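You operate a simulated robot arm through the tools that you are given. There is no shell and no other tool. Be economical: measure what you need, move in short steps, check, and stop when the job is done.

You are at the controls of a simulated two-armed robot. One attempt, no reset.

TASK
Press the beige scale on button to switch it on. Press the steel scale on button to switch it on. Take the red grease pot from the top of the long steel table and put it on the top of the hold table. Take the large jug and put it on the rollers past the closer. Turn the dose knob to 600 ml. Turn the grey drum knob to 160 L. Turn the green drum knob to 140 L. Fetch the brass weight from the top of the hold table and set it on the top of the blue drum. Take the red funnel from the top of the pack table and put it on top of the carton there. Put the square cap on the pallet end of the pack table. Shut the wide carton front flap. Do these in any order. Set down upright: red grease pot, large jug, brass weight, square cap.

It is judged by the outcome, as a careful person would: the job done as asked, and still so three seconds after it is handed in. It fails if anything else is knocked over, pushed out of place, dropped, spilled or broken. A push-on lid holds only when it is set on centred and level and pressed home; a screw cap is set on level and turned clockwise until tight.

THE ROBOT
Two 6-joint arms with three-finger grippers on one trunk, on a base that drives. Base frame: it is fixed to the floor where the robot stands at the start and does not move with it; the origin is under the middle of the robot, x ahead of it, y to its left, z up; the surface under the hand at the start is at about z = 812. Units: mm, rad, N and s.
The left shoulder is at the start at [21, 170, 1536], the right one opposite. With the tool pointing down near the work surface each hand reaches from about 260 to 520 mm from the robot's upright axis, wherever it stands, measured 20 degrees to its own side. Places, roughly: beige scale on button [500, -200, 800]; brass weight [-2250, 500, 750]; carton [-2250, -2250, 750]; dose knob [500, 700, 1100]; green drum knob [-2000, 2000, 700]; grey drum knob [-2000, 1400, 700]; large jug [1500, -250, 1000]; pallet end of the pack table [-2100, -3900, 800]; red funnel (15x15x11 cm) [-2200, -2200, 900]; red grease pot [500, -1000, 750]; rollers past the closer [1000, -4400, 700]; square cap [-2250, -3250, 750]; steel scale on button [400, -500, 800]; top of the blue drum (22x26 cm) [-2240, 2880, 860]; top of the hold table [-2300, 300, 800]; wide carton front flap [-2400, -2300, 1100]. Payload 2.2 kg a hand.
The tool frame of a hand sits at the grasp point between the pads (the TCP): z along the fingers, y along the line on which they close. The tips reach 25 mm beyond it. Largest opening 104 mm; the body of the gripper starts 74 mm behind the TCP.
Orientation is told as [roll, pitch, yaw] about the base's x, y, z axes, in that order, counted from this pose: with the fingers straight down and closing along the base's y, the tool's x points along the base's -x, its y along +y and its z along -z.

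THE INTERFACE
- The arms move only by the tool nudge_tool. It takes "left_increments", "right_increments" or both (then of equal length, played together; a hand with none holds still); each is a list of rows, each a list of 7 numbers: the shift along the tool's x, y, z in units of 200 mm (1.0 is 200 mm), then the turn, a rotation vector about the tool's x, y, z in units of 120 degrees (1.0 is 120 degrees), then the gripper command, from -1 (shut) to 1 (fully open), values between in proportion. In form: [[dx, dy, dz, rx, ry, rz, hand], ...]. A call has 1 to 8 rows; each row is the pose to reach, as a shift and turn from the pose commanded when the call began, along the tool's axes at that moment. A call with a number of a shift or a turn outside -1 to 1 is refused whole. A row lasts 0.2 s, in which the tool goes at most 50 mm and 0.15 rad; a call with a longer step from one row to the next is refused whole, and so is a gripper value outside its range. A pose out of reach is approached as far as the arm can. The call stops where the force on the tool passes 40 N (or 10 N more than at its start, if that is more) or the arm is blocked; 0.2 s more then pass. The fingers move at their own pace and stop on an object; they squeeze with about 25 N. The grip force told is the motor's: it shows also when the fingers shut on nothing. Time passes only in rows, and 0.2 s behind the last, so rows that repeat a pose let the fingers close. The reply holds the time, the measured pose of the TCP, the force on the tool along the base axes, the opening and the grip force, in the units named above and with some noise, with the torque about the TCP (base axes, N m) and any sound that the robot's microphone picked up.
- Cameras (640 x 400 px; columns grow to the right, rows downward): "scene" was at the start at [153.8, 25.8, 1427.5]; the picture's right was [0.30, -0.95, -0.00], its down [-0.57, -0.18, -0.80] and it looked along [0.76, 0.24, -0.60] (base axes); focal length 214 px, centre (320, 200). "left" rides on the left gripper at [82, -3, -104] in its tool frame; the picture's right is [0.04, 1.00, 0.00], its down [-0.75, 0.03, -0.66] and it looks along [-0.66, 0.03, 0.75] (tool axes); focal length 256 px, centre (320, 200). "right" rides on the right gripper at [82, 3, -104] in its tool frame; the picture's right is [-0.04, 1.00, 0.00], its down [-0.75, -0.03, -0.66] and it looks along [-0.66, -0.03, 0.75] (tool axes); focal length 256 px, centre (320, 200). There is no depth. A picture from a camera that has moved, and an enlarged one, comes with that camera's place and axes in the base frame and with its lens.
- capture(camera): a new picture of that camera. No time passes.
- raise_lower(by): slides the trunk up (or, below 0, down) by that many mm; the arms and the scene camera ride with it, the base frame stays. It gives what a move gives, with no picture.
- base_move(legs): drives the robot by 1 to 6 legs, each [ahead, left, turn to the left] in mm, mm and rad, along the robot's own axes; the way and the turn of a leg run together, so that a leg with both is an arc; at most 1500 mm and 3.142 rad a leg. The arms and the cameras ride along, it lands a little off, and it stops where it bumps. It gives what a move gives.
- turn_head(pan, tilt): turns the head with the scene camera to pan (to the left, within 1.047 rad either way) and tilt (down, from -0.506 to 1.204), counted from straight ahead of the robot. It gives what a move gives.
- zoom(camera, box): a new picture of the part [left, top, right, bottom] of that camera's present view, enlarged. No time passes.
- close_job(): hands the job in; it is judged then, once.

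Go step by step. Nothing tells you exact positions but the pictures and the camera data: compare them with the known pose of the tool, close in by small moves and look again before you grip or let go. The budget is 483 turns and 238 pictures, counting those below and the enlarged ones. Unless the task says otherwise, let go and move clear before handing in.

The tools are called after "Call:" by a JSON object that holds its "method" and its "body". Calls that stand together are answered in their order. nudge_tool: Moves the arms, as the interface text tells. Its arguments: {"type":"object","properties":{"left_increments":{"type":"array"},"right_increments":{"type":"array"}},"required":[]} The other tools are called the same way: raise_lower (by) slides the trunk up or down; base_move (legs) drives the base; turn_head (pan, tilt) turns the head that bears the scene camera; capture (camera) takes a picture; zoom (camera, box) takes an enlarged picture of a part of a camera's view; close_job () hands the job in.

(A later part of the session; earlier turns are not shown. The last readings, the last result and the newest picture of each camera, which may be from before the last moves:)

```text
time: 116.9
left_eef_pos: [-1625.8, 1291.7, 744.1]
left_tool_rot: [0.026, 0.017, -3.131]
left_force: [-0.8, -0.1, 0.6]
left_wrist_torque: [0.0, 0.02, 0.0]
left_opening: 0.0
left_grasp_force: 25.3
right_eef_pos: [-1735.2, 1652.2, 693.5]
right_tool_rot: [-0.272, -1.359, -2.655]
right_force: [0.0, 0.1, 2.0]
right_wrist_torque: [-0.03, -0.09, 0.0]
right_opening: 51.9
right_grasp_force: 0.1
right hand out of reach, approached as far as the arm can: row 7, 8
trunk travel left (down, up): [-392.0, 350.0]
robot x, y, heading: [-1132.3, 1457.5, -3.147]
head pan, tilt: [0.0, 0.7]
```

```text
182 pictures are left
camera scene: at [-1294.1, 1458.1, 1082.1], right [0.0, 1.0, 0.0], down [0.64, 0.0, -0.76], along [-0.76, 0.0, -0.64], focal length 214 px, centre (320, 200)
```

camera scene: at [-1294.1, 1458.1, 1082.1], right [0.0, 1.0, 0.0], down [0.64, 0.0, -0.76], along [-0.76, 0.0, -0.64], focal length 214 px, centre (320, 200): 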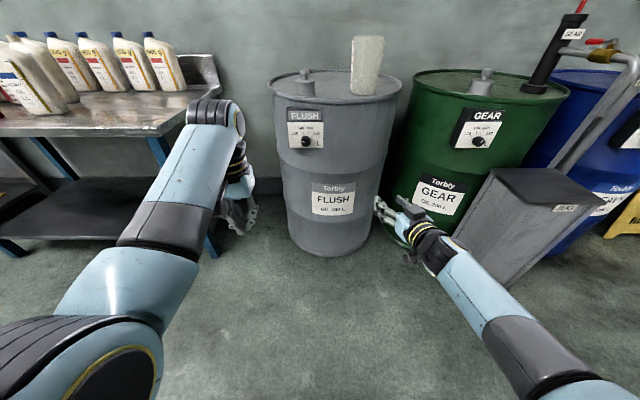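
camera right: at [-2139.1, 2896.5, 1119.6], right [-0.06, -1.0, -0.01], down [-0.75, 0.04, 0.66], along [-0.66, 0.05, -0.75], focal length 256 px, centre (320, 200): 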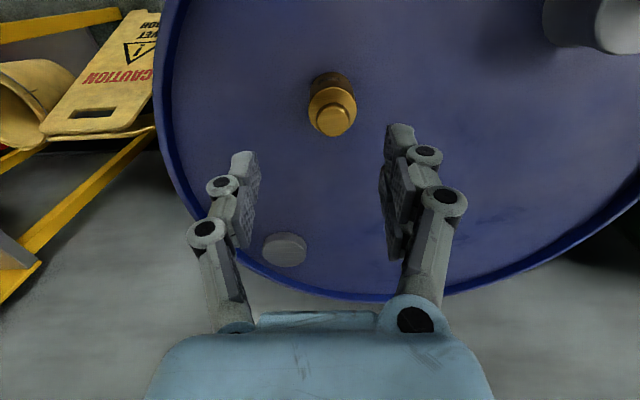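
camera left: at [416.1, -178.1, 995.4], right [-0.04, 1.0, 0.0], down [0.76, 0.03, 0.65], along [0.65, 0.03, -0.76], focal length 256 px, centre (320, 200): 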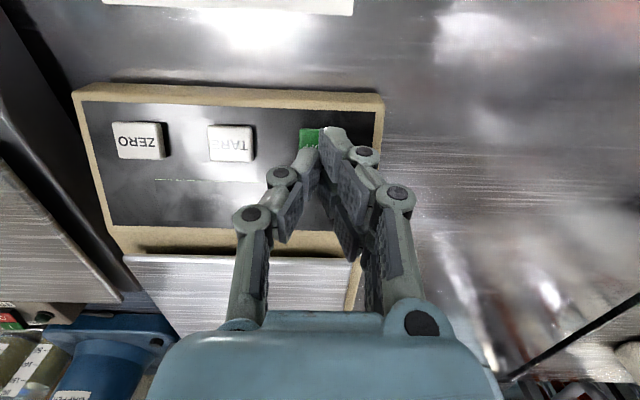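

Nearly horizontal. I'll lower the trunk further so that the hand sits closer to shoulder level, then raise it and straighten it.

Call:
{"method": "raise_lower", "body": {"by": -170}}

Call:
{"method": "nudge_tool", "body": {"right_increments": [[-0.2, 0, 0, 0.02, -0.0, 0, 0], [-0.4, 0, 0, 0.05, -0.03, 0, 0], [-0.6, 0, 0, 0.08, -0.06, 0, 0], [-0.8, 0, 0, 0.1, -0.09, 0, 0], [-0.95, 0, 0, 0.1, -0.1, 0, 0]]}}

Call:
{"method": "capture", "body": {"camera": "scene"}}

```text
time: 118.8
left_eef_pos: [-1626.5, 1283.1, 574.4]
left_tool_rot: [0.038, 0.018, -3.127]
left_force: [0.3, -0.4, -1.1]
left_wrist_torque: [0.03, 0.03, -0.02]
left_opening: 0.0
left_grasp_force: 25.6
right_eef_pos: [-1735.3, 1653.2, 525.9]
right_tool_rot: [-0.214, -1.37, -2.716]
right_force: [-0.4, -0.9, -0.5]
right_wrist_torque: [-0.01, -0.03, -0.03]
right_opening: 52.1
right_grasp_force: 0.0
trunk travel left (down, up): [-222.0, 520.0]
robot x, y, heading: [-1134.6, 1459.6, -3.146]
head pan, tilt: [0.0, 0.7]
```

```text
time: 120.0
left_eef_pos: [-1627.0, 1284.5, 574.5]
left_tool_rot: [0.039, 0.014, -3.127]
left_force: [-0.3, 0.4, 0.2]
left_wrist_torque: [0.0, 0.01, 0.03]
left_opening: 0.1
left_grasp_force: 24.9
right_eef_pos: [-1769.0, 1639.6, 707.9]
right_tool_rot: [-1.809, -1.5, -1.326]
right_force: [0.7, -1.2, 0.3]
right_wrist_torque: [-0.03, 0.02, 0.03]
right_opening: 51.7
right_grasp_force: 0.0
trunk travel left (down, up): [-222.0, 520.0]
robot x, y, heading: [-1134.7, 1454.5, 3.146]
head pan, tilt: [0.0, 0.7]
```

```text
181 pictures are left
camera scene: at [-1303.6, 1458.0, 906.0], right [0.0, 1.0, 0.0], down [0.64, 0.0, -0.76], along [-0.76, 0.0, -0.64], focal length 214 px, centre (320, 200)
```

scene: 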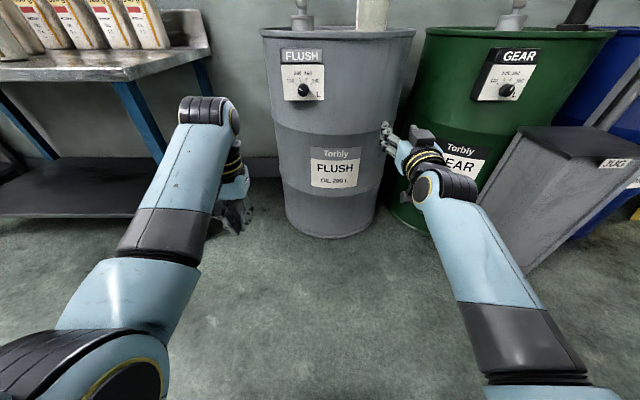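

The right hand now points straight ahead. I'll drive so that it sits in front of the grey knob, short of contact.

Call:
{"method": "base_move", "body": {"legs": [[0, 228, 0], [170, 0, 0]]}}

Call:
{"method": "capture", "body": {"camera": "right"}}

Call:
{"method": "capture", "body": {"camera": "scene"}}

```text
time: 122.8
left_eef_pos: [-1794.6, 1054.6, 574.2]
left_tool_rot: [0.038, 0.015, -3.129]
left_force: [-0.2, 0.1, -0.3]
left_wrist_torque: [0.01, 0.01, 0.02]
left_opening: 0.0
left_grasp_force: 24.4
right_eef_pos: [-1939.5, 1411.8, 711.0]
right_tool_rot: [-1.884, -1.497, -1.245]
right_force: [-0.5, -1.1, 0.0]
right_wrist_torque: [-0.01, 0.04, -0.02]
right_opening: 52.0
right_grasp_force: 0.1
trunk travel left (down, up): [-222.0, 520.0]
robot x, y, heading: [-1303.0, 1225.9, -3.141]
head pan, tilt: [0.0, 0.7]
```

```text
180 pictures are left
camera right: at [-1837.9, 1415.9, 627.3], right [0.01, -1.0, -0.03], down [0.67, -0.02, 0.74], along [-0.74, -0.03, 0.67], focal length 256 px, centre (320, 200)
```

right: 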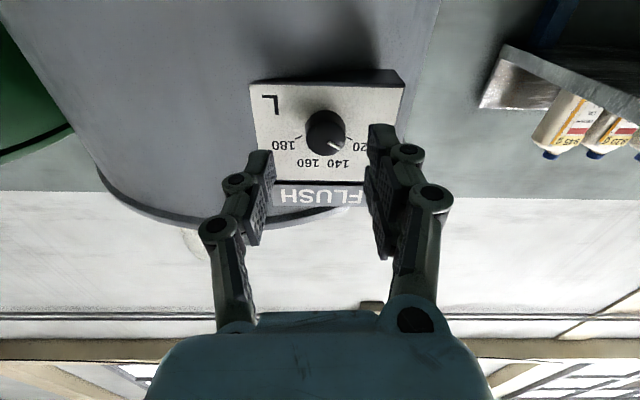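

```text
179 pictures are left
camera scene: at [-1472.1, 1229.2, 906.0], right [0.0, 1.0, 0.0], down [0.64, 0.0, -0.76], along [-0.76, 0.0, -0.64], focal length 214 px, centre (320, 200)
```

scene: 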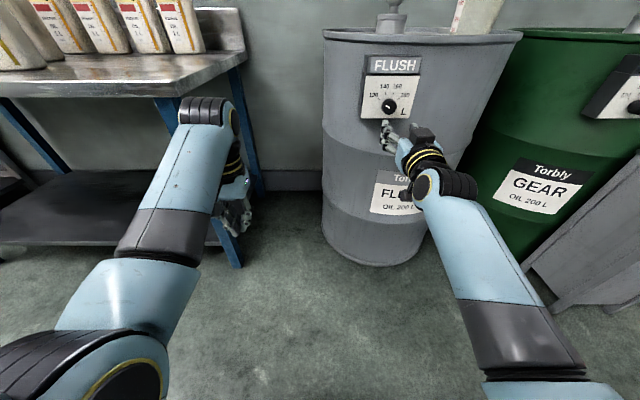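

Call:
{"method": "nudge_tool", "body": {"right_increments": [[-0.13, 0.025, 0.1, 0, 0, 0, 0], [-0.13, 0.025, 0.25, 0, 0, 0, 0], [-0.13, 0.025, 0.38, 0, 0, 0, 0]]}}

Call:
{"method": "capture", "body": {"camera": "right"}}

Call:
{"method": "zoom", "body": {"camera": "scene", "box": [340, 40, 468, 120]}}

```text
time: 123.6
left_eef_pos: [-1794.5, 1055.4, 573.5]
left_tool_rot: [0.04, 0.015, -3.129]
left_force: [-0.2, -0.6, 0.4]
left_wrist_torque: [-0.03, 0.03, -0.01]
left_opening: 0.0
left_grasp_force: 24.9
right_eef_pos: [-2014.5, 1402.4, 739.8]
right_tool_rot: [-1.912, -1.499, -1.218]
right_force: [0.5, -0.1, -0.4]
right_wrist_torque: [0.0, -0.03, 0.0]
right_opening: 51.9
right_grasp_force: 0.0
trunk travel left (down, up): [-222.0, 520.0]
robot x, y, heading: [-1300.7, 1228.3, 3.144]
head pan, tilt: [0.0, 0.7]
```

```text
178 pictures are left
camera right: at [-1913.6, 1406.7, 655.2], right [0.01, -1.0, -0.03], down [0.67, -0.01, 0.74], along [-0.74, -0.03, 0.67], focal length 256 px, centre (320, 200)
```

right: 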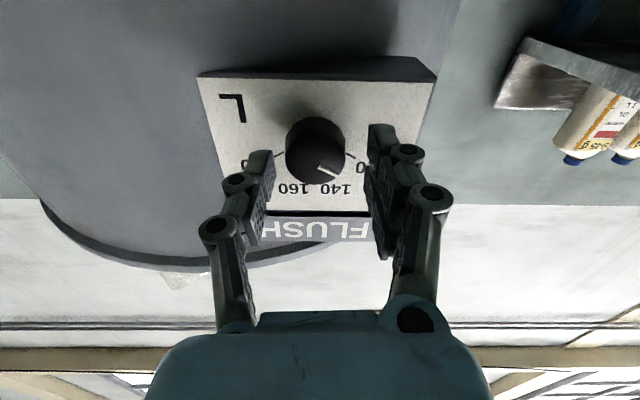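

```text
5.00 times, centred on (404, 80) of scene
camera zoom: at [-1472.1, 1229.2, 906.0], right [0.0, 1.0, 0.0], down [0.64, 0.0, -0.76], along [-0.76, 0.0, -0.64], focal length 1072 px, centre (-100, 800)
```

zoom: 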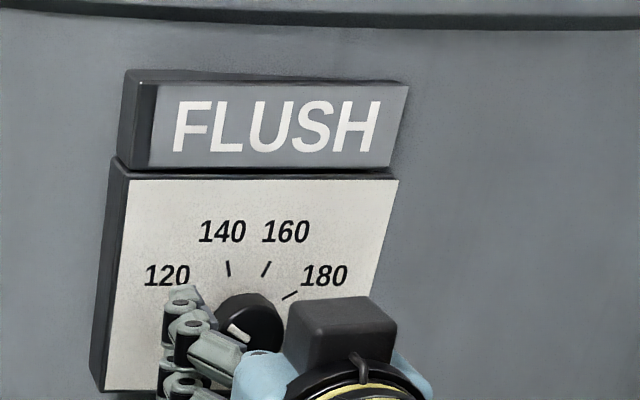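

Call:
{"method": "nudge_tool", "body": {"right_increments": [[0, -0.02, 0.06, 0, 0, 0, 0], [0, -0.02, 0.12, 0, 0, 0, 0], [0, -0.02, 0.15, 0, 0, 0, 0]]}}

Call:
{"method": "capture", "body": {"camera": "right"}}

```text
time: 124.3
left_eef_pos: [-1792.1, 1054.9, 576.9]
left_tool_rot: [0.039, 0.012, -3.13]
left_force: [1.1, -0.7, -1.0]
left_wrist_torque: [-0.03, 0.01, 0.0]
left_opening: 0.0
left_grasp_force: 24.8
right_eef_pos: [-2034.8, 1407.3, 737.7]
right_tool_rot: [-1.858, -1.5, -1.275]
right_force: [40.0, -5.7, 3.8]
right_wrist_torque: [0.0, -0.07, -0.57]
right_opening: 38.9
right_grasp_force: 21.0
trunk travel left (down, up): [-222.0, 520.0]
robot x, y, heading: [-1302.0, 1226.7, 3.14]
head pan, tilt: [0.0, 0.7]
stopped in row 3 (right hand): the force on the tool passed its limit at 50 N (the readings are from after the stop); the commanded pose is now the measured one
```

```text
176 pictures are left
camera right: at [-1933.8, 1411.8, 653.9], right [0.01, -1.0, -0.03], down [0.67, -0.02, 0.74], along [-0.74, -0.03, 0.67], focal length 256 px, centre (320, 200)
```

right: 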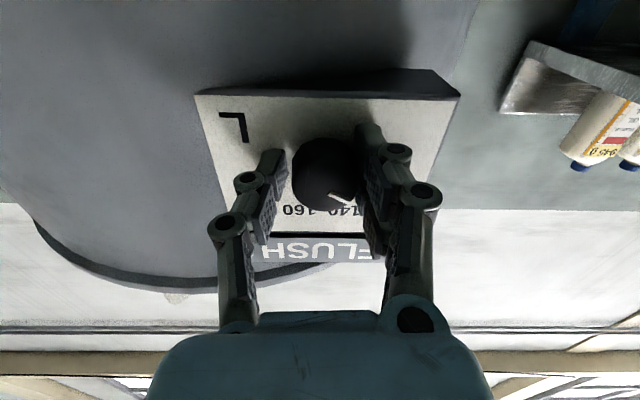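

Call:
{"method": "nudge_tool", "body": {"right_increments": [[0, 0.0, -0.03, 0, 0, 0, 0.2], [0, 0, -0.03, 0, 0, 0, 0.2], [0, 0, -0.03, 0, 0, 0, -1], [0, 0, -0.03, 0, 0, 0, -1], [0, 0, -0.03, 0, 0, 0, -1]]}}

Call:
{"method": "capture", "body": {"camera": "right"}}

```text
time: 125.5
left_eef_pos: [-1794.4, 1055.9, 573.8]
left_tool_rot: [0.04, 0.017, -3.128]
left_force: [0.1, -0.3, -0.6]
left_wrist_torque: [-0.01, -0.01, 0.01]
left_opening: 0.0
left_grasp_force: 24.5
right_eef_pos: [-2034.9, 1406.3, 735.6]
right_tool_rot: [-1.821, -1.502, -1.31]
right_force: [-4.8, -10.7, 0.3]
right_wrist_torque: [-0.13, 0.02, 0.33]
right_opening: 33.7
right_grasp_force: 45.5
trunk travel left (down, up): [-222.0, 520.0]
robot x, y, heading: [-1304.1, 1228.5, -3.144]
head pan, tilt: [0.0, 0.7]
```

```text
175 pictures are left
camera right: at [-1932.3, 1409.9, 652.4], right [0.01, -1.0, -0.03], down [0.67, -0.01, 0.74], along [-0.74, -0.03, 0.67], focal length 256 px, centre (320, 200)
```

right: 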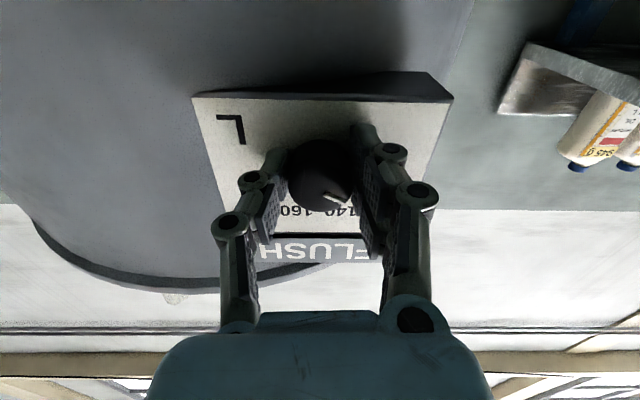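

Knob gripped (34 mm). I'll turn clockwise 45° and check the direction.

Call:
{"method": "nudge_tool", "body": {"right_increments": [[0, 0, 0, 0, 0, 0.0625, -1], [0, 0, 0, 0, 0, 0.125, -1], [0, 0, 0, 0, 0, 0.1875, -1], [0, 0, 0, 0, 0, 0.25, -1], [0, 0, 0, 0, 0, 0.3125, -1], [0, 0, 0, 0, 0, 0.375, -1]]}}

Call:
{"method": "capture", "body": {"camera": "right"}}

Call:
{"method": "zoom", "body": {"camera": "scene", "box": [340, 40, 468, 120]}}

```text
time: 126.9
left_eef_pos: [-1794.1, 1052.3, 571.6]
left_tool_rot: [0.037, 0.016, -3.129]
left_force: [0.2, -0.4, -0.1]
left_wrist_torque: [0.01, -0.01, 0.01]
left_opening: 0.0
left_grasp_force: 24.9
right_eef_pos: [-2035.3, 1405.7, 736.0]
right_tool_rot: [1.596, -0.853, 1.565]
right_force: [-11.5, -19.1, -1.3]
right_wrist_torque: [0.02, 0.53, 0.03]
right_opening: 33.9
right_grasp_force: 45.3
trunk travel left (down, up): [-222.0, 520.0]
robot x, y, heading: [-1300.6, 1231.3, 3.138]
head pan, tilt: [0.0, 0.7]
```

```text
174 pictures are left
camera right: at [-1931.3, 1351.9, 674.4], right [0.02, -0.73, 0.69], down [0.66, 0.53, 0.54], along [-0.75, 0.44, 0.49], focal length 256 px, centre (320, 200)
```

right: 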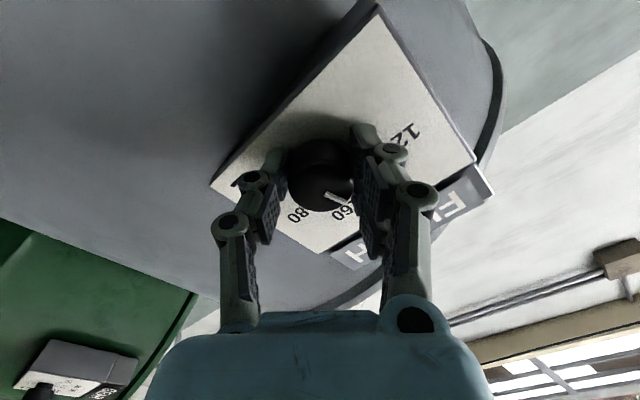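

```text
5.00 times, centred on (404, 80) of scene
camera zoom: at [-1472.0, 1228.0, 905.9], right [0.0, 1.0, 0.0], down [0.65, 0.0, -0.76], along [-0.76, 0.0, -0.65], focal length 1072 px, centre (-100, 800)
```

zoom: 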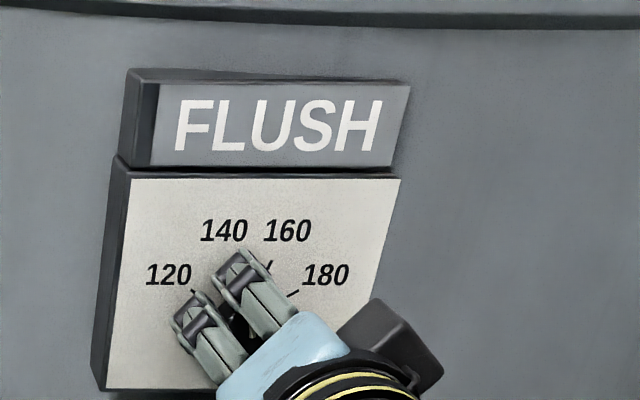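

It turns with the grip. Another 45° to bring it to 160.

Call:
{"method": "nudge_tool", "body": {"right_increments": [[0, 0, 0, 0, 0, 0.0625, -1], [0, 0, 0, 0, 0, 0.125, -1], [0, 0, 0, 0, 0, 0.1875, -1], [0, 0, 0, 0, 0, 0.25, -1], [0, 0, 0, 0, 0, 0.3125, -1], [0, 0, 0, 0, 0, 0.375, -1]]}}

Call:
{"method": "zoom", "body": {"camera": "right", "box": [200, 80, 440, 230]}}

```text
time: 128.3
left_eef_pos: [-1793.5, 1053.8, 573.5]
left_tool_rot: [0.038, 0.015, -3.127]
left_force: [0.3, 0.0, 0.3]
left_wrist_torque: [0.0, 0.0, 0.0]
left_opening: 0.2
left_grasp_force: 25.3
right_eef_pos: [-2034.4, 1406.6, 735.3]
right_tool_rot: [1.586, -0.068, 1.58]
right_force: [-9.2, -19.7, -2.4]
right_wrist_torque: [0.05, 0.17, -0.02]
right_opening: 33.9
right_grasp_force: 45.3
trunk travel left (down, up): [-222.0, 520.0]
robot x, y, heading: [-1299.7, 1229.5, 3.143]
head pan, tilt: [0.0, 0.7]
```

```text
2.67 times, centred on (320, 155) of right
camera zoom: at [-1930.1, 1326.7, 731.0], right [0.02, -0.03, 1.0], down [0.65, 0.76, 0.01], along [-0.76, 0.65, 0.03], focal length 683 px, centre (320, 320)
```

zoom: 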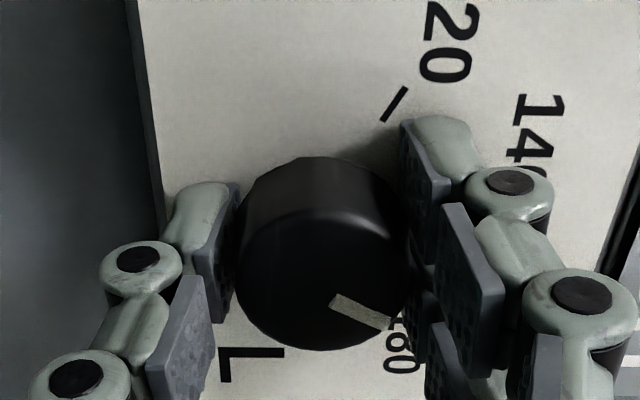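

Call:
{"method": "nudge_tool", "body": {"right_increments": [[0, 0, 0, 0, 0, 0, 0.1], [0, 0, 0, 0, 0, 0, 0.1], [0, 0, -0.15, 0, 0, 0, 0.1], [0, 0, -0.35, 0, 0, 0, 0.1], [0, 0, -0.55, 0, 0, 0, 0.1], [0, 0, -0.75, 0, 0, 0, 0.1]]}}

Call:
{"method": "zoom", "body": {"camera": "scene", "box": [340, 40, 468, 120]}}

Call:
{"method": "capture", "body": {"camera": "right"}}

```text
time: 129.7
left_eef_pos: [-1794.1, 1054.7, 573.7]
left_tool_rot: [0.038, 0.015, -3.126]
left_force: [0.2, -0.3, -0.2]
left_wrist_torque: [-0.03, 0.0, 0.02]
left_opening: 0.0
left_grasp_force: 25.3
right_eef_pos: [-1889.5, 1420.3, 737.7]
right_tool_rot: [1.605, -0.118, 1.585]
right_force: [0.0, 0.1, -0.6]
right_wrist_torque: [-0.02, 0.0, 0.01]
right_opening: 57.0
right_grasp_force: 0.1
trunk travel left (down, up): [-222.0, 520.0]
robot x, y, heading: [-1302.7, 1227.4, 3.135]
head pan, tilt: [0.0, 0.7]
```

```text
5.00 times, centred on (404, 80) of scene
camera zoom: at [-1471.0, 1229.3, 906.1], right [0.0, 1.0, 0.0], down [0.64, 0.0, -0.76], along [-0.76, 0.0, -0.64], focal length 1072 px, centre (-100, 800)
```

zoom: 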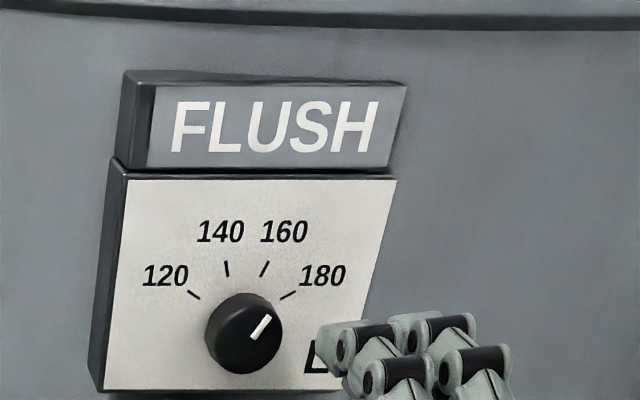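

```text
170 pictures are left
camera right: at [-1784.4, 1341.8, 728.9], right [0.04, -0.08, 1.0], down [0.64, 0.76, 0.04], along [-0.76, 0.64, 0.08], focal length 256 px, centre (320, 200)
```

right: 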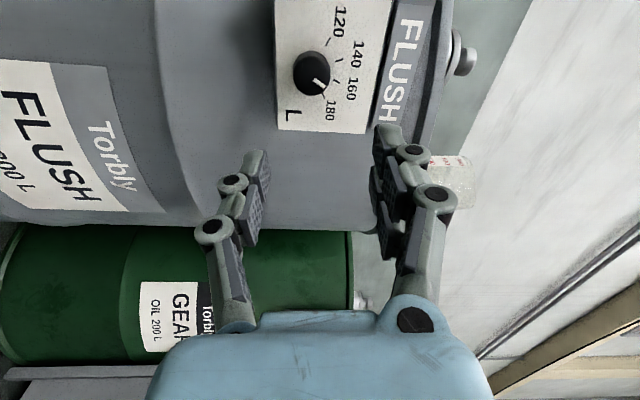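

Call:
{"method": "zoom", "body": {"camera": "scene", "box": [365, 80, 413, 118]}}

Call:
{"method": "zoom", "body": {"camera": "right", "box": [272, 0, 384, 140]}}

```text
10.53 times, centred on (389, 99) of scene
camera zoom: at [-1471.0, 1229.3, 906.1], right [0.0, 1.0, 0.0], down [0.64, 0.0, -0.76], along [-0.76, 0.0, -0.64], focal length 2258 px, centre (-406, 1263)
```

zoom: 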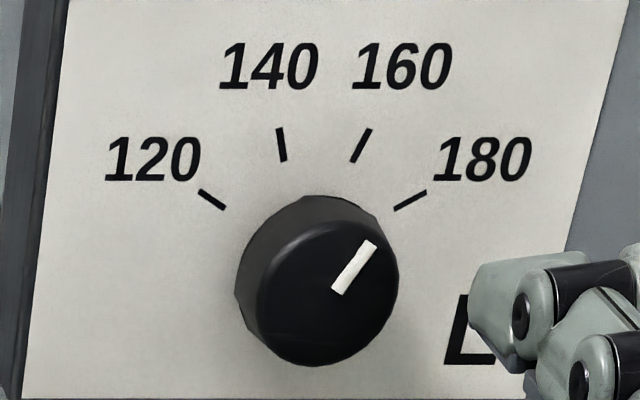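

```text
2.86 times, centred on (328, 70) of right
camera zoom: at [-1784.4, 1341.8, 728.9], right [0.04, -0.08, 1.0], down [0.64, 0.76, 0.04], along [-0.76, 0.64, 0.08], focal length 731 px, centre (297, 571)
```

zoom: 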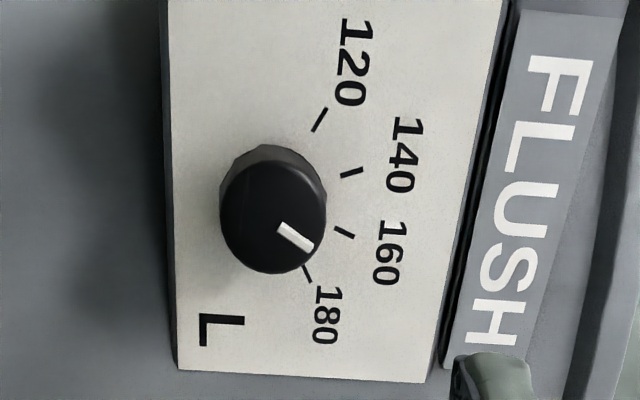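

Pointer overshot to about 164. I'll regrip and turn back about 9°.

Call:
{"method": "nudge_tool", "body": {"right_increments": [[0.03, 0, 0.15, 0, 0, 0, 0.1], [0.07, 0, 0.35, 0, 0, 0, 0.1], [0.07, 0, 0.55, 0, 0, 0, 0.1], [0.07, 0, 0.7, 0, 0, 0, 0.1]]}}

```text
time: 130.7
left_eef_pos: [-1794.3, 1054.5, 573.6]
left_tool_rot: [0.041, 0.016, -3.127]
left_force: [-0.4, -0.2, 0.7]
left_wrist_torque: [0.0, -0.01, 0.01]
left_opening: 0.0
left_grasp_force: 24.6
right_eef_pos: [-2024.4, 1393.0, 735.0]
right_tool_rot: [1.589, -0.067, 1.579]
right_force: [-0.6, 0.4, 0.1]
right_wrist_torque: [0.04, -0.02, 0.04]
right_opening: 57.3
right_grasp_force: 0.1
trunk travel left (down, up): [-222.0, 520.0]
robot x, y, heading: [-1301.9, 1228.8, 3.141]
head pan, tilt: [0.0, 0.7]
```

Call:
{"method": "nudge_tool", "body": {"right_increments": [[-0.065, 0, 0.0, 0, 0, 0, 0.1], [-0.065, 0, 0.04, 0, 0, 0, 0.1], [-0.065, 0, 0.04, 0, 0, 0, -1], [-0.065, 0, 0.04, 0, 0, 0, -1], [-0.065, 0, 0.04, 0, 0, 0, -1]]}}

Call:
{"method": "zoom", "body": {"camera": "right", "box": [200, 80, 440, 230]}}

```text
time: 131.9
left_eef_pos: [-1794.4, 1054.4, 574.0]
left_tool_rot: [0.041, 0.016, -3.129]
left_force: [0.7, 0.0, 0.5]
left_wrist_torque: [0.0, -0.04, -0.01]
left_opening: 0.0
left_grasp_force: 25.2
right_eef_pos: [-2032.6, 1407.3, 733.6]
right_tool_rot: [1.588, -0.069, 1.581]
right_force: [0.0, -0.1, -1.4]
right_wrist_torque: [0.0, -0.05, -0.02]
right_opening: 34.3
right_grasp_force: 45.4
trunk travel left (down, up): [-222.0, 520.0]
robot x, y, heading: [-1301.5, 1227.5, 3.144]
head pan, tilt: [0.0, 0.7]
```

```text
2.67 times, centred on (320, 155) of right
camera zoom: at [-1927.7, 1327.2, 730.8], right [0.02, -0.03, 1.0], down [0.65, 0.76, 0.01], along [-0.76, 0.65, 0.03], focal length 683 px, centre (320, 320)
```

zoom: 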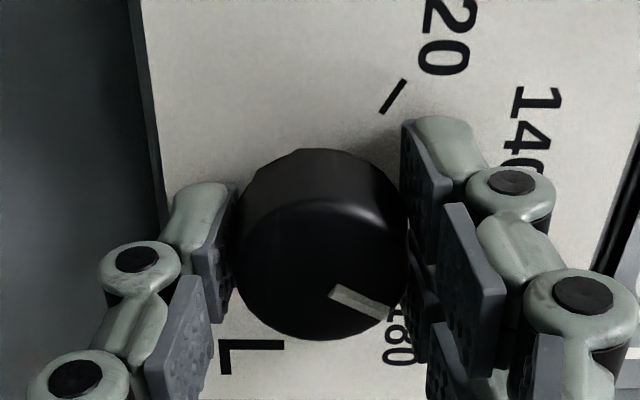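

Call:
{"method": "nudge_tool", "body": {"right_increments": [[0, 0, 0, 0, 0, -0.04, -1], [0, 0, 0, 0, 0, -0.08, -1], [0, 0, 0, 0, 0, -0.08, -1], [0, 0, 0, 0, 0, -0.08, 0.1], [0, 0, 0, 0, 0, -0.08, 0.1], [0, 0, -0.15, 0, 0, -0.08, 0.1], [0, 0, -0.35, 0, 0, -0.08, 0.1], [0, 0, -0.55, 0, 0, -0.08, 0.1]]}}

Call:
{"method": "zoom", "body": {"camera": "scene", "box": [365, 80, 413, 118]}}

Call:
{"method": "zoom", "body": {"camera": "right", "box": [260, 0, 400, 170]}}

```text
time: 133.7
left_eef_pos: [-1793.1, 1055.4, 574.1]
left_tool_rot: [0.041, 0.015, -3.128]
left_force: [0.2, 0.0, -0.2]
left_wrist_torque: [-0.02, 0.01, -0.03]
left_opening: 0.0
left_grasp_force: 25.0
right_eef_pos: [-1927.0, 1416.1, 739.5]
right_tool_rot: [1.606, -0.269, 1.573]
right_force: [-0.1, -0.3, -0.1]
right_wrist_torque: [0.0, 0.02, -0.01]
right_opening: 57.1
right_grasp_force: 0.1
trunk travel left (down, up): [-222.0, 520.0]
robot x, y, heading: [-1301.6, 1230.4, 3.143]
head pan, tilt: [0.0, 0.7]
```

```text
10.53 times, centred on (389, 99) of scene
camera zoom: at [-1471.0, 1229.3, 906.1], right [0.0, 1.0, 0.0], down [0.64, 0.0, -0.76], along [-0.76, 0.0, -0.64], focal length 2258 px, centre (-406, 1263)
```

zoom: 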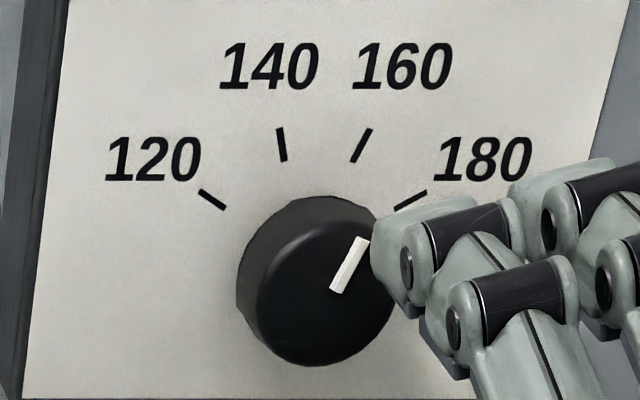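

```text
2.35 times, centred on (330, 85) of right
camera zoom: at [-1823.1, 1339.6, 718.5], right [0.04, -0.23, 0.97], down [0.65, 0.74, 0.15], along [-0.76, 0.63, 0.17], focal length 602 px, centre (296, 471)
```

zoom: 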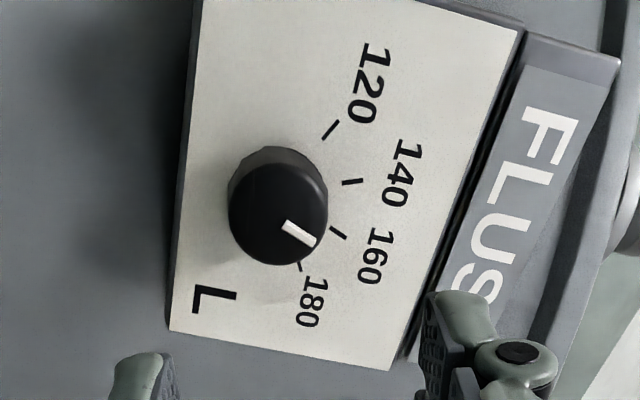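

Views disagree slightly; I'll roll the hand back to neutral and take a straight view to verify.

Call:
{"method": "nudge_tool", "body": {"right_increments": [[0, 0, -0.15, 0, 0, -0.07, 0.1], [0, 0, -0.15, 0, 0, -0.14, 0.1], [0, 0, -0.15, 0, 0, -0.21, 0.1], [0, 0, -0.15, 0, 0, -0.28, 0.1], [0, 0, -0.15, 0, 0, -0.35, 0.1], [0, 0, -0.15, 0, 0, -0.42, 0.1], [0, 0, -0.15, 0, 0, -0.49, 0.1], [0, 0, -0.15, 0, 0, -0.56, 0.1]]}}

Call:
{"method": "nudge_tool", "body": {"right_increments": [[0.2, 0, 0, 0, 0, -0.05, 0.1], [0.4, 0, 0, 0, 0, -0.1, 0.1]]}}

Call:
{"method": "zoom", "body": {"camera": "scene", "box": [365, 75, 421, 120]}}

Call:
{"method": "capture", "body": {"camera": "right"}}

```text
time: 135.5
left_eef_pos: [-1794.2, 1055.0, 574.7]
left_tool_rot: [0.041, 0.016, -3.127]
left_force: [0.6, 0.8, 0.3]
left_wrist_torque: [0.02, 0.01, 0.04]
left_opening: 0.0
left_grasp_force: 25.1
right_eef_pos: [-1894.6, 1420.7, 734.8]
right_tool_rot: [1.813, -1.457, 1.346]
right_force: [-0.6, 0.0, -0.2]
right_wrist_torque: [0.02, 0.01, 0.02]
right_opening: 57.3
right_grasp_force: 0.0
trunk travel left (down, up): [-222.0, 520.0]
robot x, y, heading: [-1301.1, 1228.0, 3.138]
head pan, tilt: [0.0, 0.7]
```

```text
time: 136.1
left_eef_pos: [-1794.7, 1054.5, 574.4]
left_tool_rot: [0.039, 0.012, -3.128]
left_force: [-0.6, -0.4, 0.0]
left_wrist_torque: [0.0, 0.04, 0.03]
left_opening: 0.0
left_grasp_force: 25.3
right_eef_pos: [-1897.1, 1407.6, 668.0]
right_tool_rot: [-1.965, -1.508, -1.157]
right_force: [1.1, 0.8, 1.2]
right_wrist_torque: [-0.02, -0.01, 0.02]
right_opening: 57.3
right_grasp_force: 0.0
right hand out of reach, approached as far as the arm can: row 2
trunk travel left (down, up): [-222.0, 520.0]
robot x, y, heading: [-1298.7, 1229.1, 3.138]
head pan, tilt: [0.0, 0.7]
```

```text
8.89 times, centred on (393, 98) of scene
camera zoom: at [-1471.1, 1229.3, 906.1], right [0.0, 1.0, 0.0], down [0.64, 0.0, -0.76], along [-0.76, 0.0, -0.64], focal length 1906 px, centre (-329, 1111)
```

zoom: 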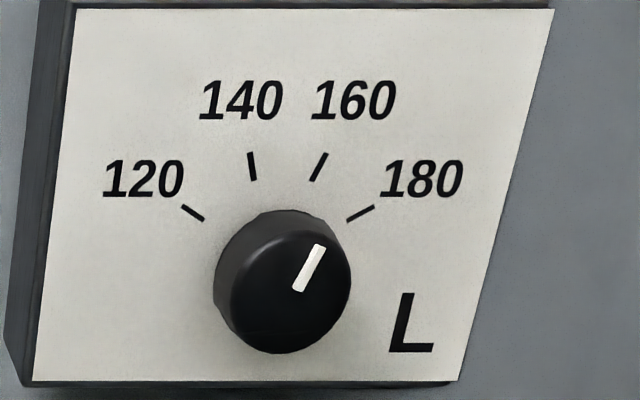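

```text
163 pictures are left
camera right: at [-1794.5, 1411.8, 585.3], right [0.02, -1.0, -0.02], down [0.67, 0.0, 0.74], along [-0.74, -0.03, 0.67], focal length 256 px, centre (320, 200)
```

right: 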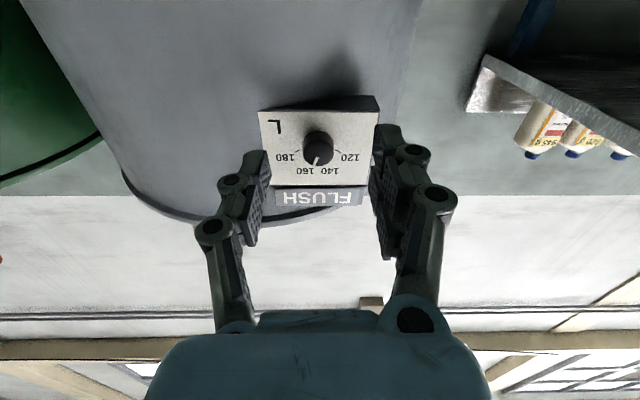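

The pointer lines up with the 160 tick. Now I'll move over to the green drum knob.

Call:
{"method": "base_move", "body": {"legs": [[-150, 0, 0], [0, -640, 0]]}}

Call:
{"method": "capture", "body": {"camera": "scene"}}

Call:
{"method": "capture", "body": {"camera": "right"}}

```text
time: 140.7
left_eef_pos: [-1644.8, 1688.8, 573.7]
left_tool_rot: [0.039, 0.016, -3.12]
left_force: [-0.1, 0.5, -0.1]
left_wrist_torque: [-0.02, -0.02, -0.04]
left_opening: 0.0
left_grasp_force: 24.9
right_eef_pos: [-1745.9, 2041.1, 664.1]
right_tool_rot: [-1.884, -1.517, -1.229]
right_force: [0.1, -0.7, -0.9]
right_wrist_torque: [0.02, 0.0, 0.03]
right_opening: 57.2
right_grasp_force: 0.0
trunk travel left (down, up): [-222.0, 520.0]
robot x, y, heading: [-1154.0, 1866.1, -3.138]
head pan, tilt: [0.0, 0.7]
```

```text
162 pictures are left
camera scene: at [-1322.4, 1866.3, 906.0], right [-0.01, 1.0, 0.0], down [0.64, 0.0, -0.76], along [-0.76, -0.01, -0.64], focal length 214 px, centre (320, 200)
```

scene: 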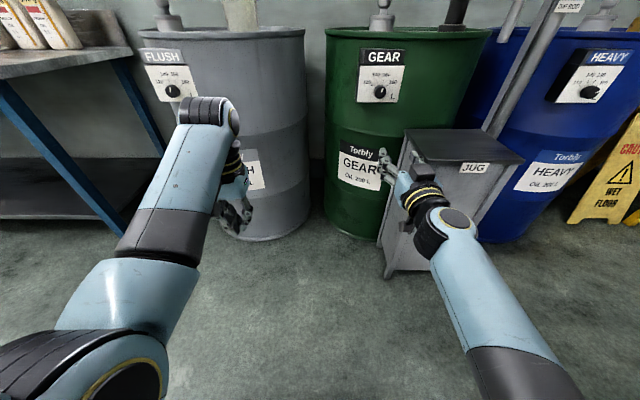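

```text
161 pictures are left
camera right: at [-1643.0, 2045.4, 581.5], right [0.03, -1.0, -0.01], down [0.67, 0.01, 0.74], along [-0.74, -0.03, 0.67], focal length 256 px, centre (320, 200)
```

right: 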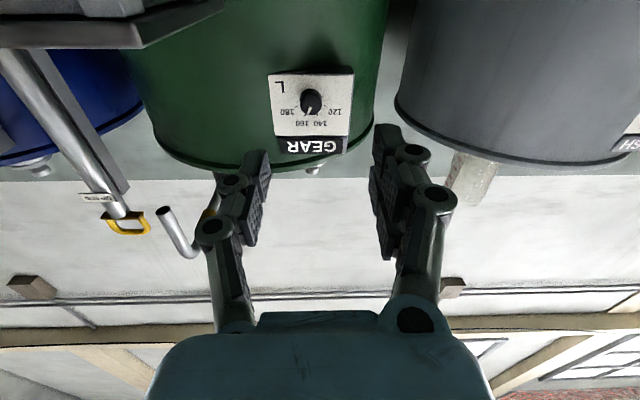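

Call:
{"method": "zoom", "body": {"camera": "scene", "box": [356, 60, 412, 106]}}

Call:
{"method": "base_move", "body": {"legs": [[150, 0, 0]]}}

Call:
{"method": "nudge_tool", "body": {"right_increments": [[-0.15, 0, 0, 0, 0, 0, 0], [-0.3, 0, 0, 0, 0, 0, 0], [-0.36, 0, 0.1, 0, 0, 0, 0], [-0.36, 0, 0.3, 0, 0, 0, 0], [-0.36, 0, 0.45, 0, 0, 0, 0]]}}

Call:
{"method": "capture", "body": {"camera": "right"}}

```text
8.70 times, centred on (384, 83) of scene
camera zoom: at [-1322.4, 1866.3, 906.0], right [-0.01, 1.0, 0.0], down [0.64, 0.0, -0.76], along [-0.76, -0.01, -0.64], focal length 1865 px, centre (-236, 1217)
```

zoom: 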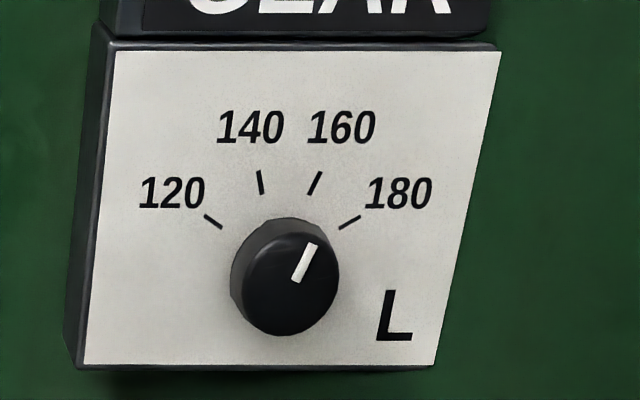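

```text
time: 142.1
left_eef_pos: [-1796.7, 1687.9, 572.9]
left_tool_rot: [0.041, 0.017, -3.119]
left_force: [-0.2, -0.2, -0.3]
left_wrist_torque: [0.02, 0.04, 0.03]
left_opening: 0.0
left_grasp_force: 25.2
right_eef_pos: [-1896.0, 2042.0, 665.1]
right_tool_rot: [-1.863, -1.515, -1.25]
right_force: [0.6, 0.2, 0.0]
right_wrist_torque: [0.02, 0.0, -0.02]
right_opening: 57.2
right_grasp_force: 0.1
trunk travel left (down, up): [-222.0, 520.0]
robot x, y, heading: [-1303.0, 1865.9, -3.132]
head pan, tilt: [0.0, 0.7]
```

```text
time: 143.3
left_eef_pos: [-1795.8, 1687.6, 574.1]
left_tool_rot: [0.041, 0.015, -3.119]
left_force: [0.4, -0.9, -1.2]
left_wrist_torque: [0.04, 0.0, -0.02]
left_opening: 0.1
left_grasp_force: 24.7
right_eef_pos: [-1985.8, 2035.4, 737.6]
right_tool_rot: [-1.875, -1.514, -1.235]
right_force: [0.5, -0.7, -0.7]
right_wrist_torque: [0.01, 0.0, -0.01]
right_opening: 51.8
right_grasp_force: 0.1
right hand out of reach, approached as far as the arm can: row 1
trunk travel left (down, up): [-222.0, 520.0]
robot x, y, heading: [-1305.6, 1865.7, -3.138]
head pan, tilt: [0.0, 0.7]
```

```text
159 pictures are left
camera right: at [-1883.6, 2040.5, 655.1], right [0.03, -1.0, -0.01], down [0.67, 0.01, 0.74], along [-0.74, -0.03, 0.67], focal length 256 px, centre (320, 200)
```

right: 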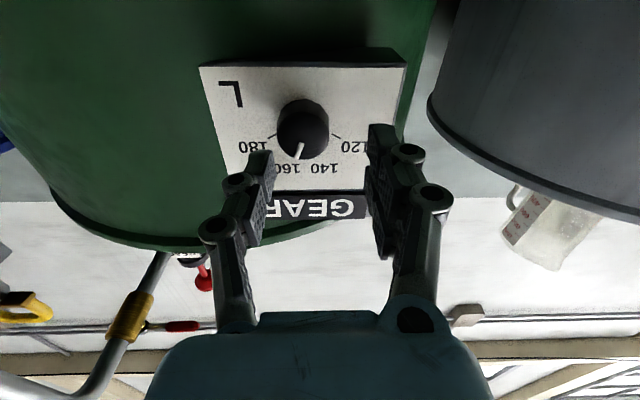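

The green knob is at 160 now; 140 is one tick (40°) back. Moving in to grip.

Call:
{"method": "nudge_tool", "body": {"right_increments": [[0, -0.06, 0, 0, 0, 0, 0.1], [0, -0.06, 0.1, 0, 0, 0, 0.1], [0, -0.06, 0.17, 0, 0, 0, 0.1], [0, -0.06, 0.22, 0, 0, 0, 0.1]]}}

Call:
{"method": "zoom", "body": {"camera": "right", "box": [200, 80, 440, 230]}}

```text
time: 144.3
left_eef_pos: [-1794.9, 1688.1, 574.2]
left_tool_rot: [0.041, 0.015, -3.12]
left_force: [-0.1, 0.9, -0.8]
left_wrist_torque: [-0.02, 0.04, 0.02]
left_opening: 0.1
left_grasp_force: 24.7
right_eef_pos: [-2029.0, 2045.8, 739.0]
right_tool_rot: [-1.867, -1.516, -1.247]
right_force: [-0.5, 0.1, 0.3]
right_wrist_torque: [-0.04, -0.03, 0.01]
right_opening: 56.8
right_grasp_force: 0.0
trunk travel left (down, up): [-222.0, 520.0]
robot x, y, heading: [-1304.5, 1866.1, -3.136]
head pan, tilt: [0.0, 0.7]
```

```text
2.67 times, centred on (320, 155) of right
camera zoom: at [-1927.3, 2050.2, 655.9], right [0.03, -1.0, -0.01], down [0.67, 0.01, 0.74], along [-0.74, -0.03, 0.67], focal length 683 px, centre (320, 320)
```

zoom: 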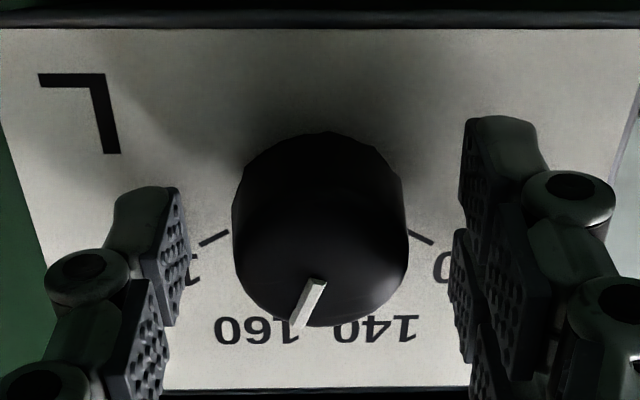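

Call:
{"method": "nudge_tool", "body": {"right_increments": [[0, 0, 0, 0, 0, 0, -1], [0, 0, 0, 0, 0, 0, -1], [0, 0, 0, 0, 0, 0, -1]]}}

Call:
{"method": "nudge_tool", "body": {"right_increments": [[0, 0, 0, 0, 0, -0.06, -1], [0, 0, 0, 0, 0, -0.12, -1], [0, 0, 0, 0, 0, -0.18, -1], [0, 0, 0, 0, 0, -0.24, -1], [0, 0, 0, 0, 0, -0.3, -1], [0, 0, 0, 0, 0, -0.333, -1], [0, 0, 0, 0, 0, -0.333, -1]]}}

Call:
{"method": "nudge_tool", "body": {"right_increments": [[0, 0, 0, 0, 0, 0, 0.1], [0, 0, 0, 0, 0, 0, 0.1], [0, 0, -0.15, 0, 0, 0, 0.1], [0, 0, -0.35, 0, 0, 0, 0.1], [0, 0, -0.55, 0, 0, 0.06, 0.1], [0, 0, -0.7, 0, 0, 0.12, 0.1]]}}

Call:
{"method": "capture", "body": {"camera": "scene"}}

```text
time: 145.1
left_eef_pos: [-1796.1, 1688.4, 573.9]
left_tool_rot: [0.04, 0.017, -3.121]
left_force: [-0.4, -0.8, 0.0]
left_wrist_torque: [-0.04, 0.04, -0.03]
left_opening: 0.1
left_grasp_force: 25.0
right_eef_pos: [-2029.0, 2045.2, 739.2]
right_tool_rot: [-1.869, -1.516, -1.245]
right_force: [-1.5, 0.2, -0.8]
right_wrist_torque: [0.0, 0.08, 0.06]
right_opening: 35.0
right_grasp_force: 45.3
trunk travel left (down, up): [-222.0, 520.0]
robot x, y, heading: [-1303.1, 1866.0, -3.137]
head pan, tilt: [0.0, 0.7]
```

```text
time: 146.7
left_eef_pos: [-1795.6, 1686.0, 573.7]
left_tool_rot: [0.039, 0.014, -3.118]
left_force: [0.6, 0.2, -0.2]
left_wrist_torque: [0.01, -0.01, 0.03]
left_opening: 0.0
left_grasp_force: 25.2
right_eef_pos: [-2030.4, 2043.4, 737.9]
right_tool_rot: [-1.59, -0.821, -1.526]
right_force: [-0.8, -19.0, -6.0]
right_wrist_torque: [-0.04, -0.06, 0.6]
right_opening: 34.7
right_grasp_force: 44.9
trunk travel left (down, up): [-222.0, 520.0]
robot x, y, heading: [-1302.5, 1868.4, -3.136]
head pan, tilt: [0.0, 0.7]
```

```text
time: 148.1
left_eef_pos: [-1795.9, 1688.0, 574.2]
left_tool_rot: [0.041, 0.016, -3.119]
left_force: [-0.1, -0.3, 0.0]
left_wrist_torque: [0.01, -0.05, -0.03]
left_opening: 0.2
left_grasp_force: 24.9
right_eef_pos: [-1890.7, 2054.2, 739.5]
right_tool_rot: [-1.62, -1.057, -1.497]
right_force: [-0.5, -0.3, -0.8]
right_wrist_torque: [-0.01, 0.0, -0.01]
right_opening: 57.2
right_grasp_force: 0.1
trunk travel left (down, up): [-222.0, 520.0]
robot x, y, heading: [-1307.7, 1868.8, -3.135]
head pan, tilt: [0.0, 0.7]
```

```text
157 pictures are left
camera scene: at [-1473.5, 1865.5, 906.1], right [-0.01, 1.0, 0.0], down [0.64, 0.0, -0.76], along [-0.76, 0.0, -0.64], focal length 214 px, centre (320, 200)
```

scene: 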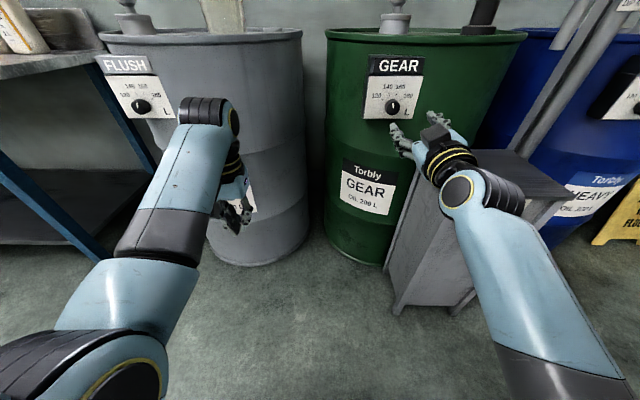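

Call:
{"method": "zoom", "body": {"camera": "scene", "box": [364, 75, 428, 121]}}

Call:
{"method": "zoom", "body": {"camera": "scene", "box": [110, 72, 174, 118]}}

```text
8.70 times, centred on (396, 98) of scene
camera zoom: at [-1473.5, 1865.5, 906.1], right [-0.01, 1.0, 0.0], down [0.64, 0.0, -0.76], along [-0.76, 0.0, -0.64], focal length 1865 px, centre (-341, 1087)
```

zoom: 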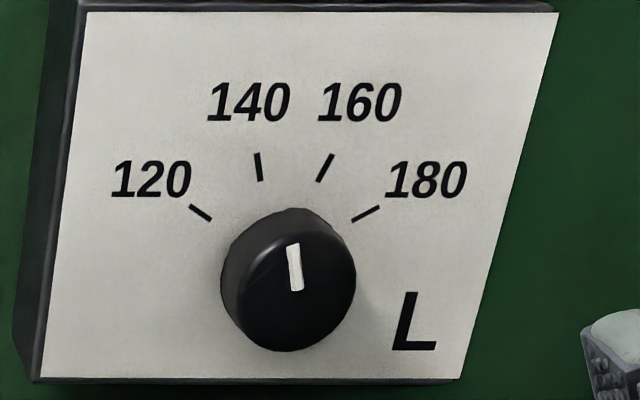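

```text
8.70 times, centred on (142, 95) of scene
camera zoom: at [-1473.5, 1865.5, 906.1], right [-0.01, 1.0, 0.0], down [0.64, 0.0, -0.76], along [-0.76, 0.0, -0.64], focal length 1865 px, centre (1868, 1113)
```

zoom: 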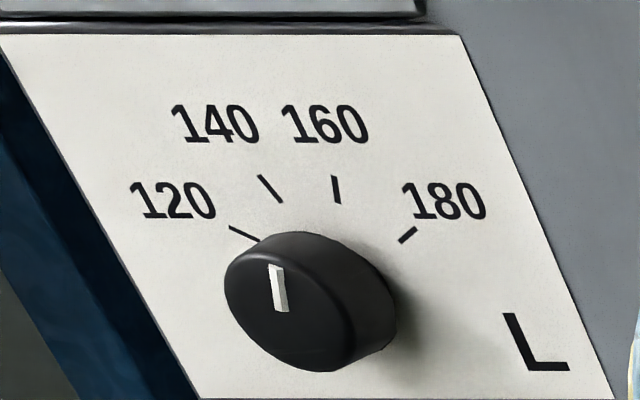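

Call:
{"method": "zoom", "body": {"camera": "right", "box": [220, 20, 420, 160]}}

```text
2.86 times, centred on (320, 90) of right
camera zoom: at [-1790.2, 2094.6, 664.6], right [0.02, -0.89, -0.46], down [0.68, -0.32, 0.66], along [-0.73, -0.32, 0.6], focal length 731 px, centre (320, 514)
```

zoom: 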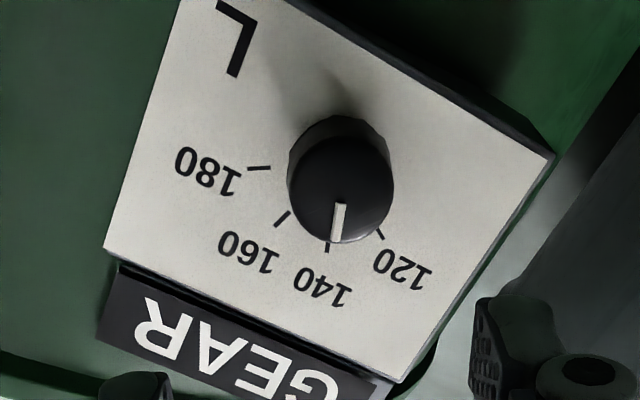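

Both knobs agree with their ticks. Next is the dose knob while the right hand is horizontal: I'll back away, roll the hand to neutral, raise the trunk, and turn around.

Call:
{"method": "base_move", "body": {"legs": [[-500, 0, 0]]}}

Call:
{"method": "nudge_tool", "body": {"right_increments": [[0, 0, 0, 0, 0, 0.06, 0], [0, 0, 0, 0, 0, 0.12, 0], [0, 0, 0, 0, 0, 0.18, 0], [0, 0, 0, 0, 0, 0.24, 0]]}}

Call:
{"method": "raise_lower", "body": {"by": 380}}

Call:
{"method": "base_move", "body": {"legs": [[0, 0, 3.1416]]}}

Call:
{"method": "turn_head", "body": {"pan": 0, "tilt": 0.3}}

Call:
{"method": "capture", "body": {"camera": "scene"}}

```text
time: 151.0
left_eef_pos: [-1290.5, 1689.9, 573.7]
left_tool_rot: [0.04, 0.017, -3.116]
left_force: [-0.3, -0.7, -1.3]
left_wrist_torque: [0.02, -0.02, 0.01]
left_opening: 0.0
left_grasp_force: 24.9
right_eef_pos: [-1385.3, 2055.6, 734.1]
right_tool_rot: [-1.599, -1.058, -1.509]
right_force: [0.3, -0.4, -0.8]
right_wrist_torque: [0.02, -0.02, 0.01]
right_opening: 57.1
right_grasp_force: 0.0
trunk travel left (down, up): [-222.0, 520.0]
robot x, y, heading: [-799.6, 1873.7, -3.134]
head pan, tilt: [0.0, 0.7]
```

```text
time: 152.0
left_eef_pos: [-1290.0, 1690.5, 573.7]
left_tool_rot: [0.04, 0.016, -3.116]
left_force: [-0.5, 0.4, -0.7]
left_wrist_torque: [0.01, -0.02, 0.02]
left_opening: 0.0
left_grasp_force: 25.4
right_eef_pos: [-1385.9, 2055.7, 734.0]
right_tool_rot: [-2.507, -1.552, -0.596]
right_force: [0.3, 1.0, -0.3]
right_wrist_torque: [0.0, 0.0, -0.02]
right_opening: 52.1
right_grasp_force: 0.1
trunk travel left (down, up): [-222.0, 520.0]
robot x, y, heading: [-800.6, 1871.4, -3.132]
head pan, tilt: [0.0, 0.7]
```

```text
time: 155.7
left_eef_pos: [-1289.9, 1689.7, 953.8]
left_tool_rot: [0.039, 0.015, -3.117]
left_force: [-0.2, 0.8, 0.4]
left_wrist_torque: [0.03, -0.01, -0.01]
left_opening: 0.0
left_grasp_force: 25.3
right_eef_pos: [-1385.4, 2055.4, 1114.6]
right_tool_rot: [-2.492, -1.555, -0.615]
right_force: [0.5, 0.2, -0.3]
right_wrist_torque: [-0.01, 0.03, 0.03]
right_opening: 52.0
right_grasp_force: 0.2
trunk travel left (down, up): [-602.0, 140.0]
robot x, y, heading: [-797.7, 1867.0, -3.132]
head pan, tilt: [0.0, 0.7]
```

```text
refused: 3.1416 is not a number from -3.14159 to 3.14159
```

```text
time: 156.6
left_eef_pos: [-1290.6, 1690.3, 954.8]
left_tool_rot: [0.039, 0.015, -3.116]
left_force: [-0.1, -0.2, 0.7]
left_wrist_torque: [0.01, 0.01, -0.06]
left_opening: 0.1
left_grasp_force: 24.9
right_eef_pos: [-1384.8, 2054.9, 1114.2]
right_tool_rot: [-2.502, -1.553, -0.604]
right_force: [-1.3, -0.2, -0.1]
right_wrist_torque: [-0.02, 0.0, -0.01]
right_opening: 52.0
right_grasp_force: 0.1
trunk travel left (down, up): [-602.0, 140.0]
robot x, y, heading: [-802.1, 1871.4, -3.136]
head pan, tilt: [0.0, 0.3]
```

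```text
153 pictures are left
camera scene: at [-963.6, 1869.1, 1331.8], right [-0.01, 1.0, 0.0], down [0.3, 0.0, -0.95], along [-0.95, -0.01, -0.3], focal length 214 px, centre (320, 200)
```

scene: 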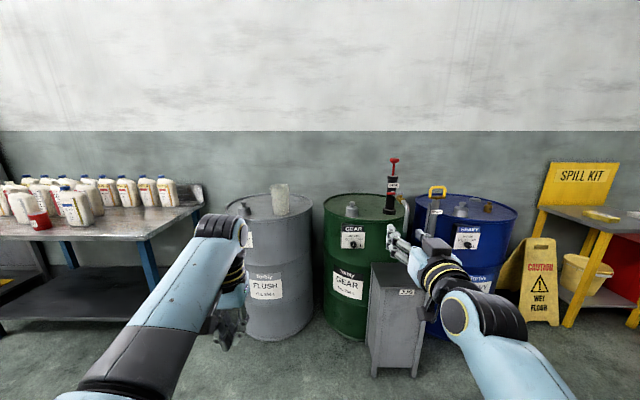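

Call:
{"method": "base_move", "body": {"legs": [[0, 0, 3.136]]}}

Call:
{"method": "capture", "body": {"camera": "scene"}}

```text
time: 164.3
left_eef_pos: [-310.9, 2060.4, 954.4]
left_tool_rot: [0.041, 0.016, 0.043]
left_force: [-0.5, 0.3, -0.6]
left_wrist_torque: [0.05, 0.01, -0.05]
left_opening: 0.0
left_grasp_force: 25.4
right_eef_pos: [-211.3, 1697.1, 1115.0]
right_tool_rot: [-2.501, -1.553, 2.555]
right_force: [-1.1, -0.5, 0.1]
right_wrist_torque: [0.03, 0.0, 0.01]
right_opening: 51.8
right_grasp_force: 0.0
trunk travel left (down, up): [-602.0, 140.0]
robot x, y, heading: [-800.4, 1868.3, 0.029]
head pan, tilt: [0.0, 0.3]
```

```text
152 pictures are left
camera scene: at [-635.3, 1875.4, 1331.9], right [0.03, -1.0, 0.0], down [-0.3, -0.01, -0.96], along [0.95, 0.03, -0.3], focal length 214 px, centre (320, 200)
```

scene: 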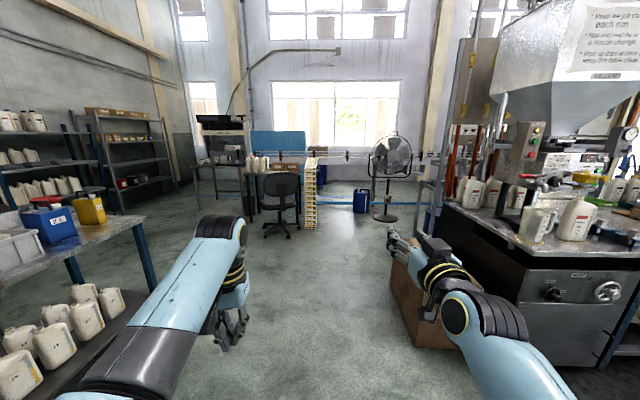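

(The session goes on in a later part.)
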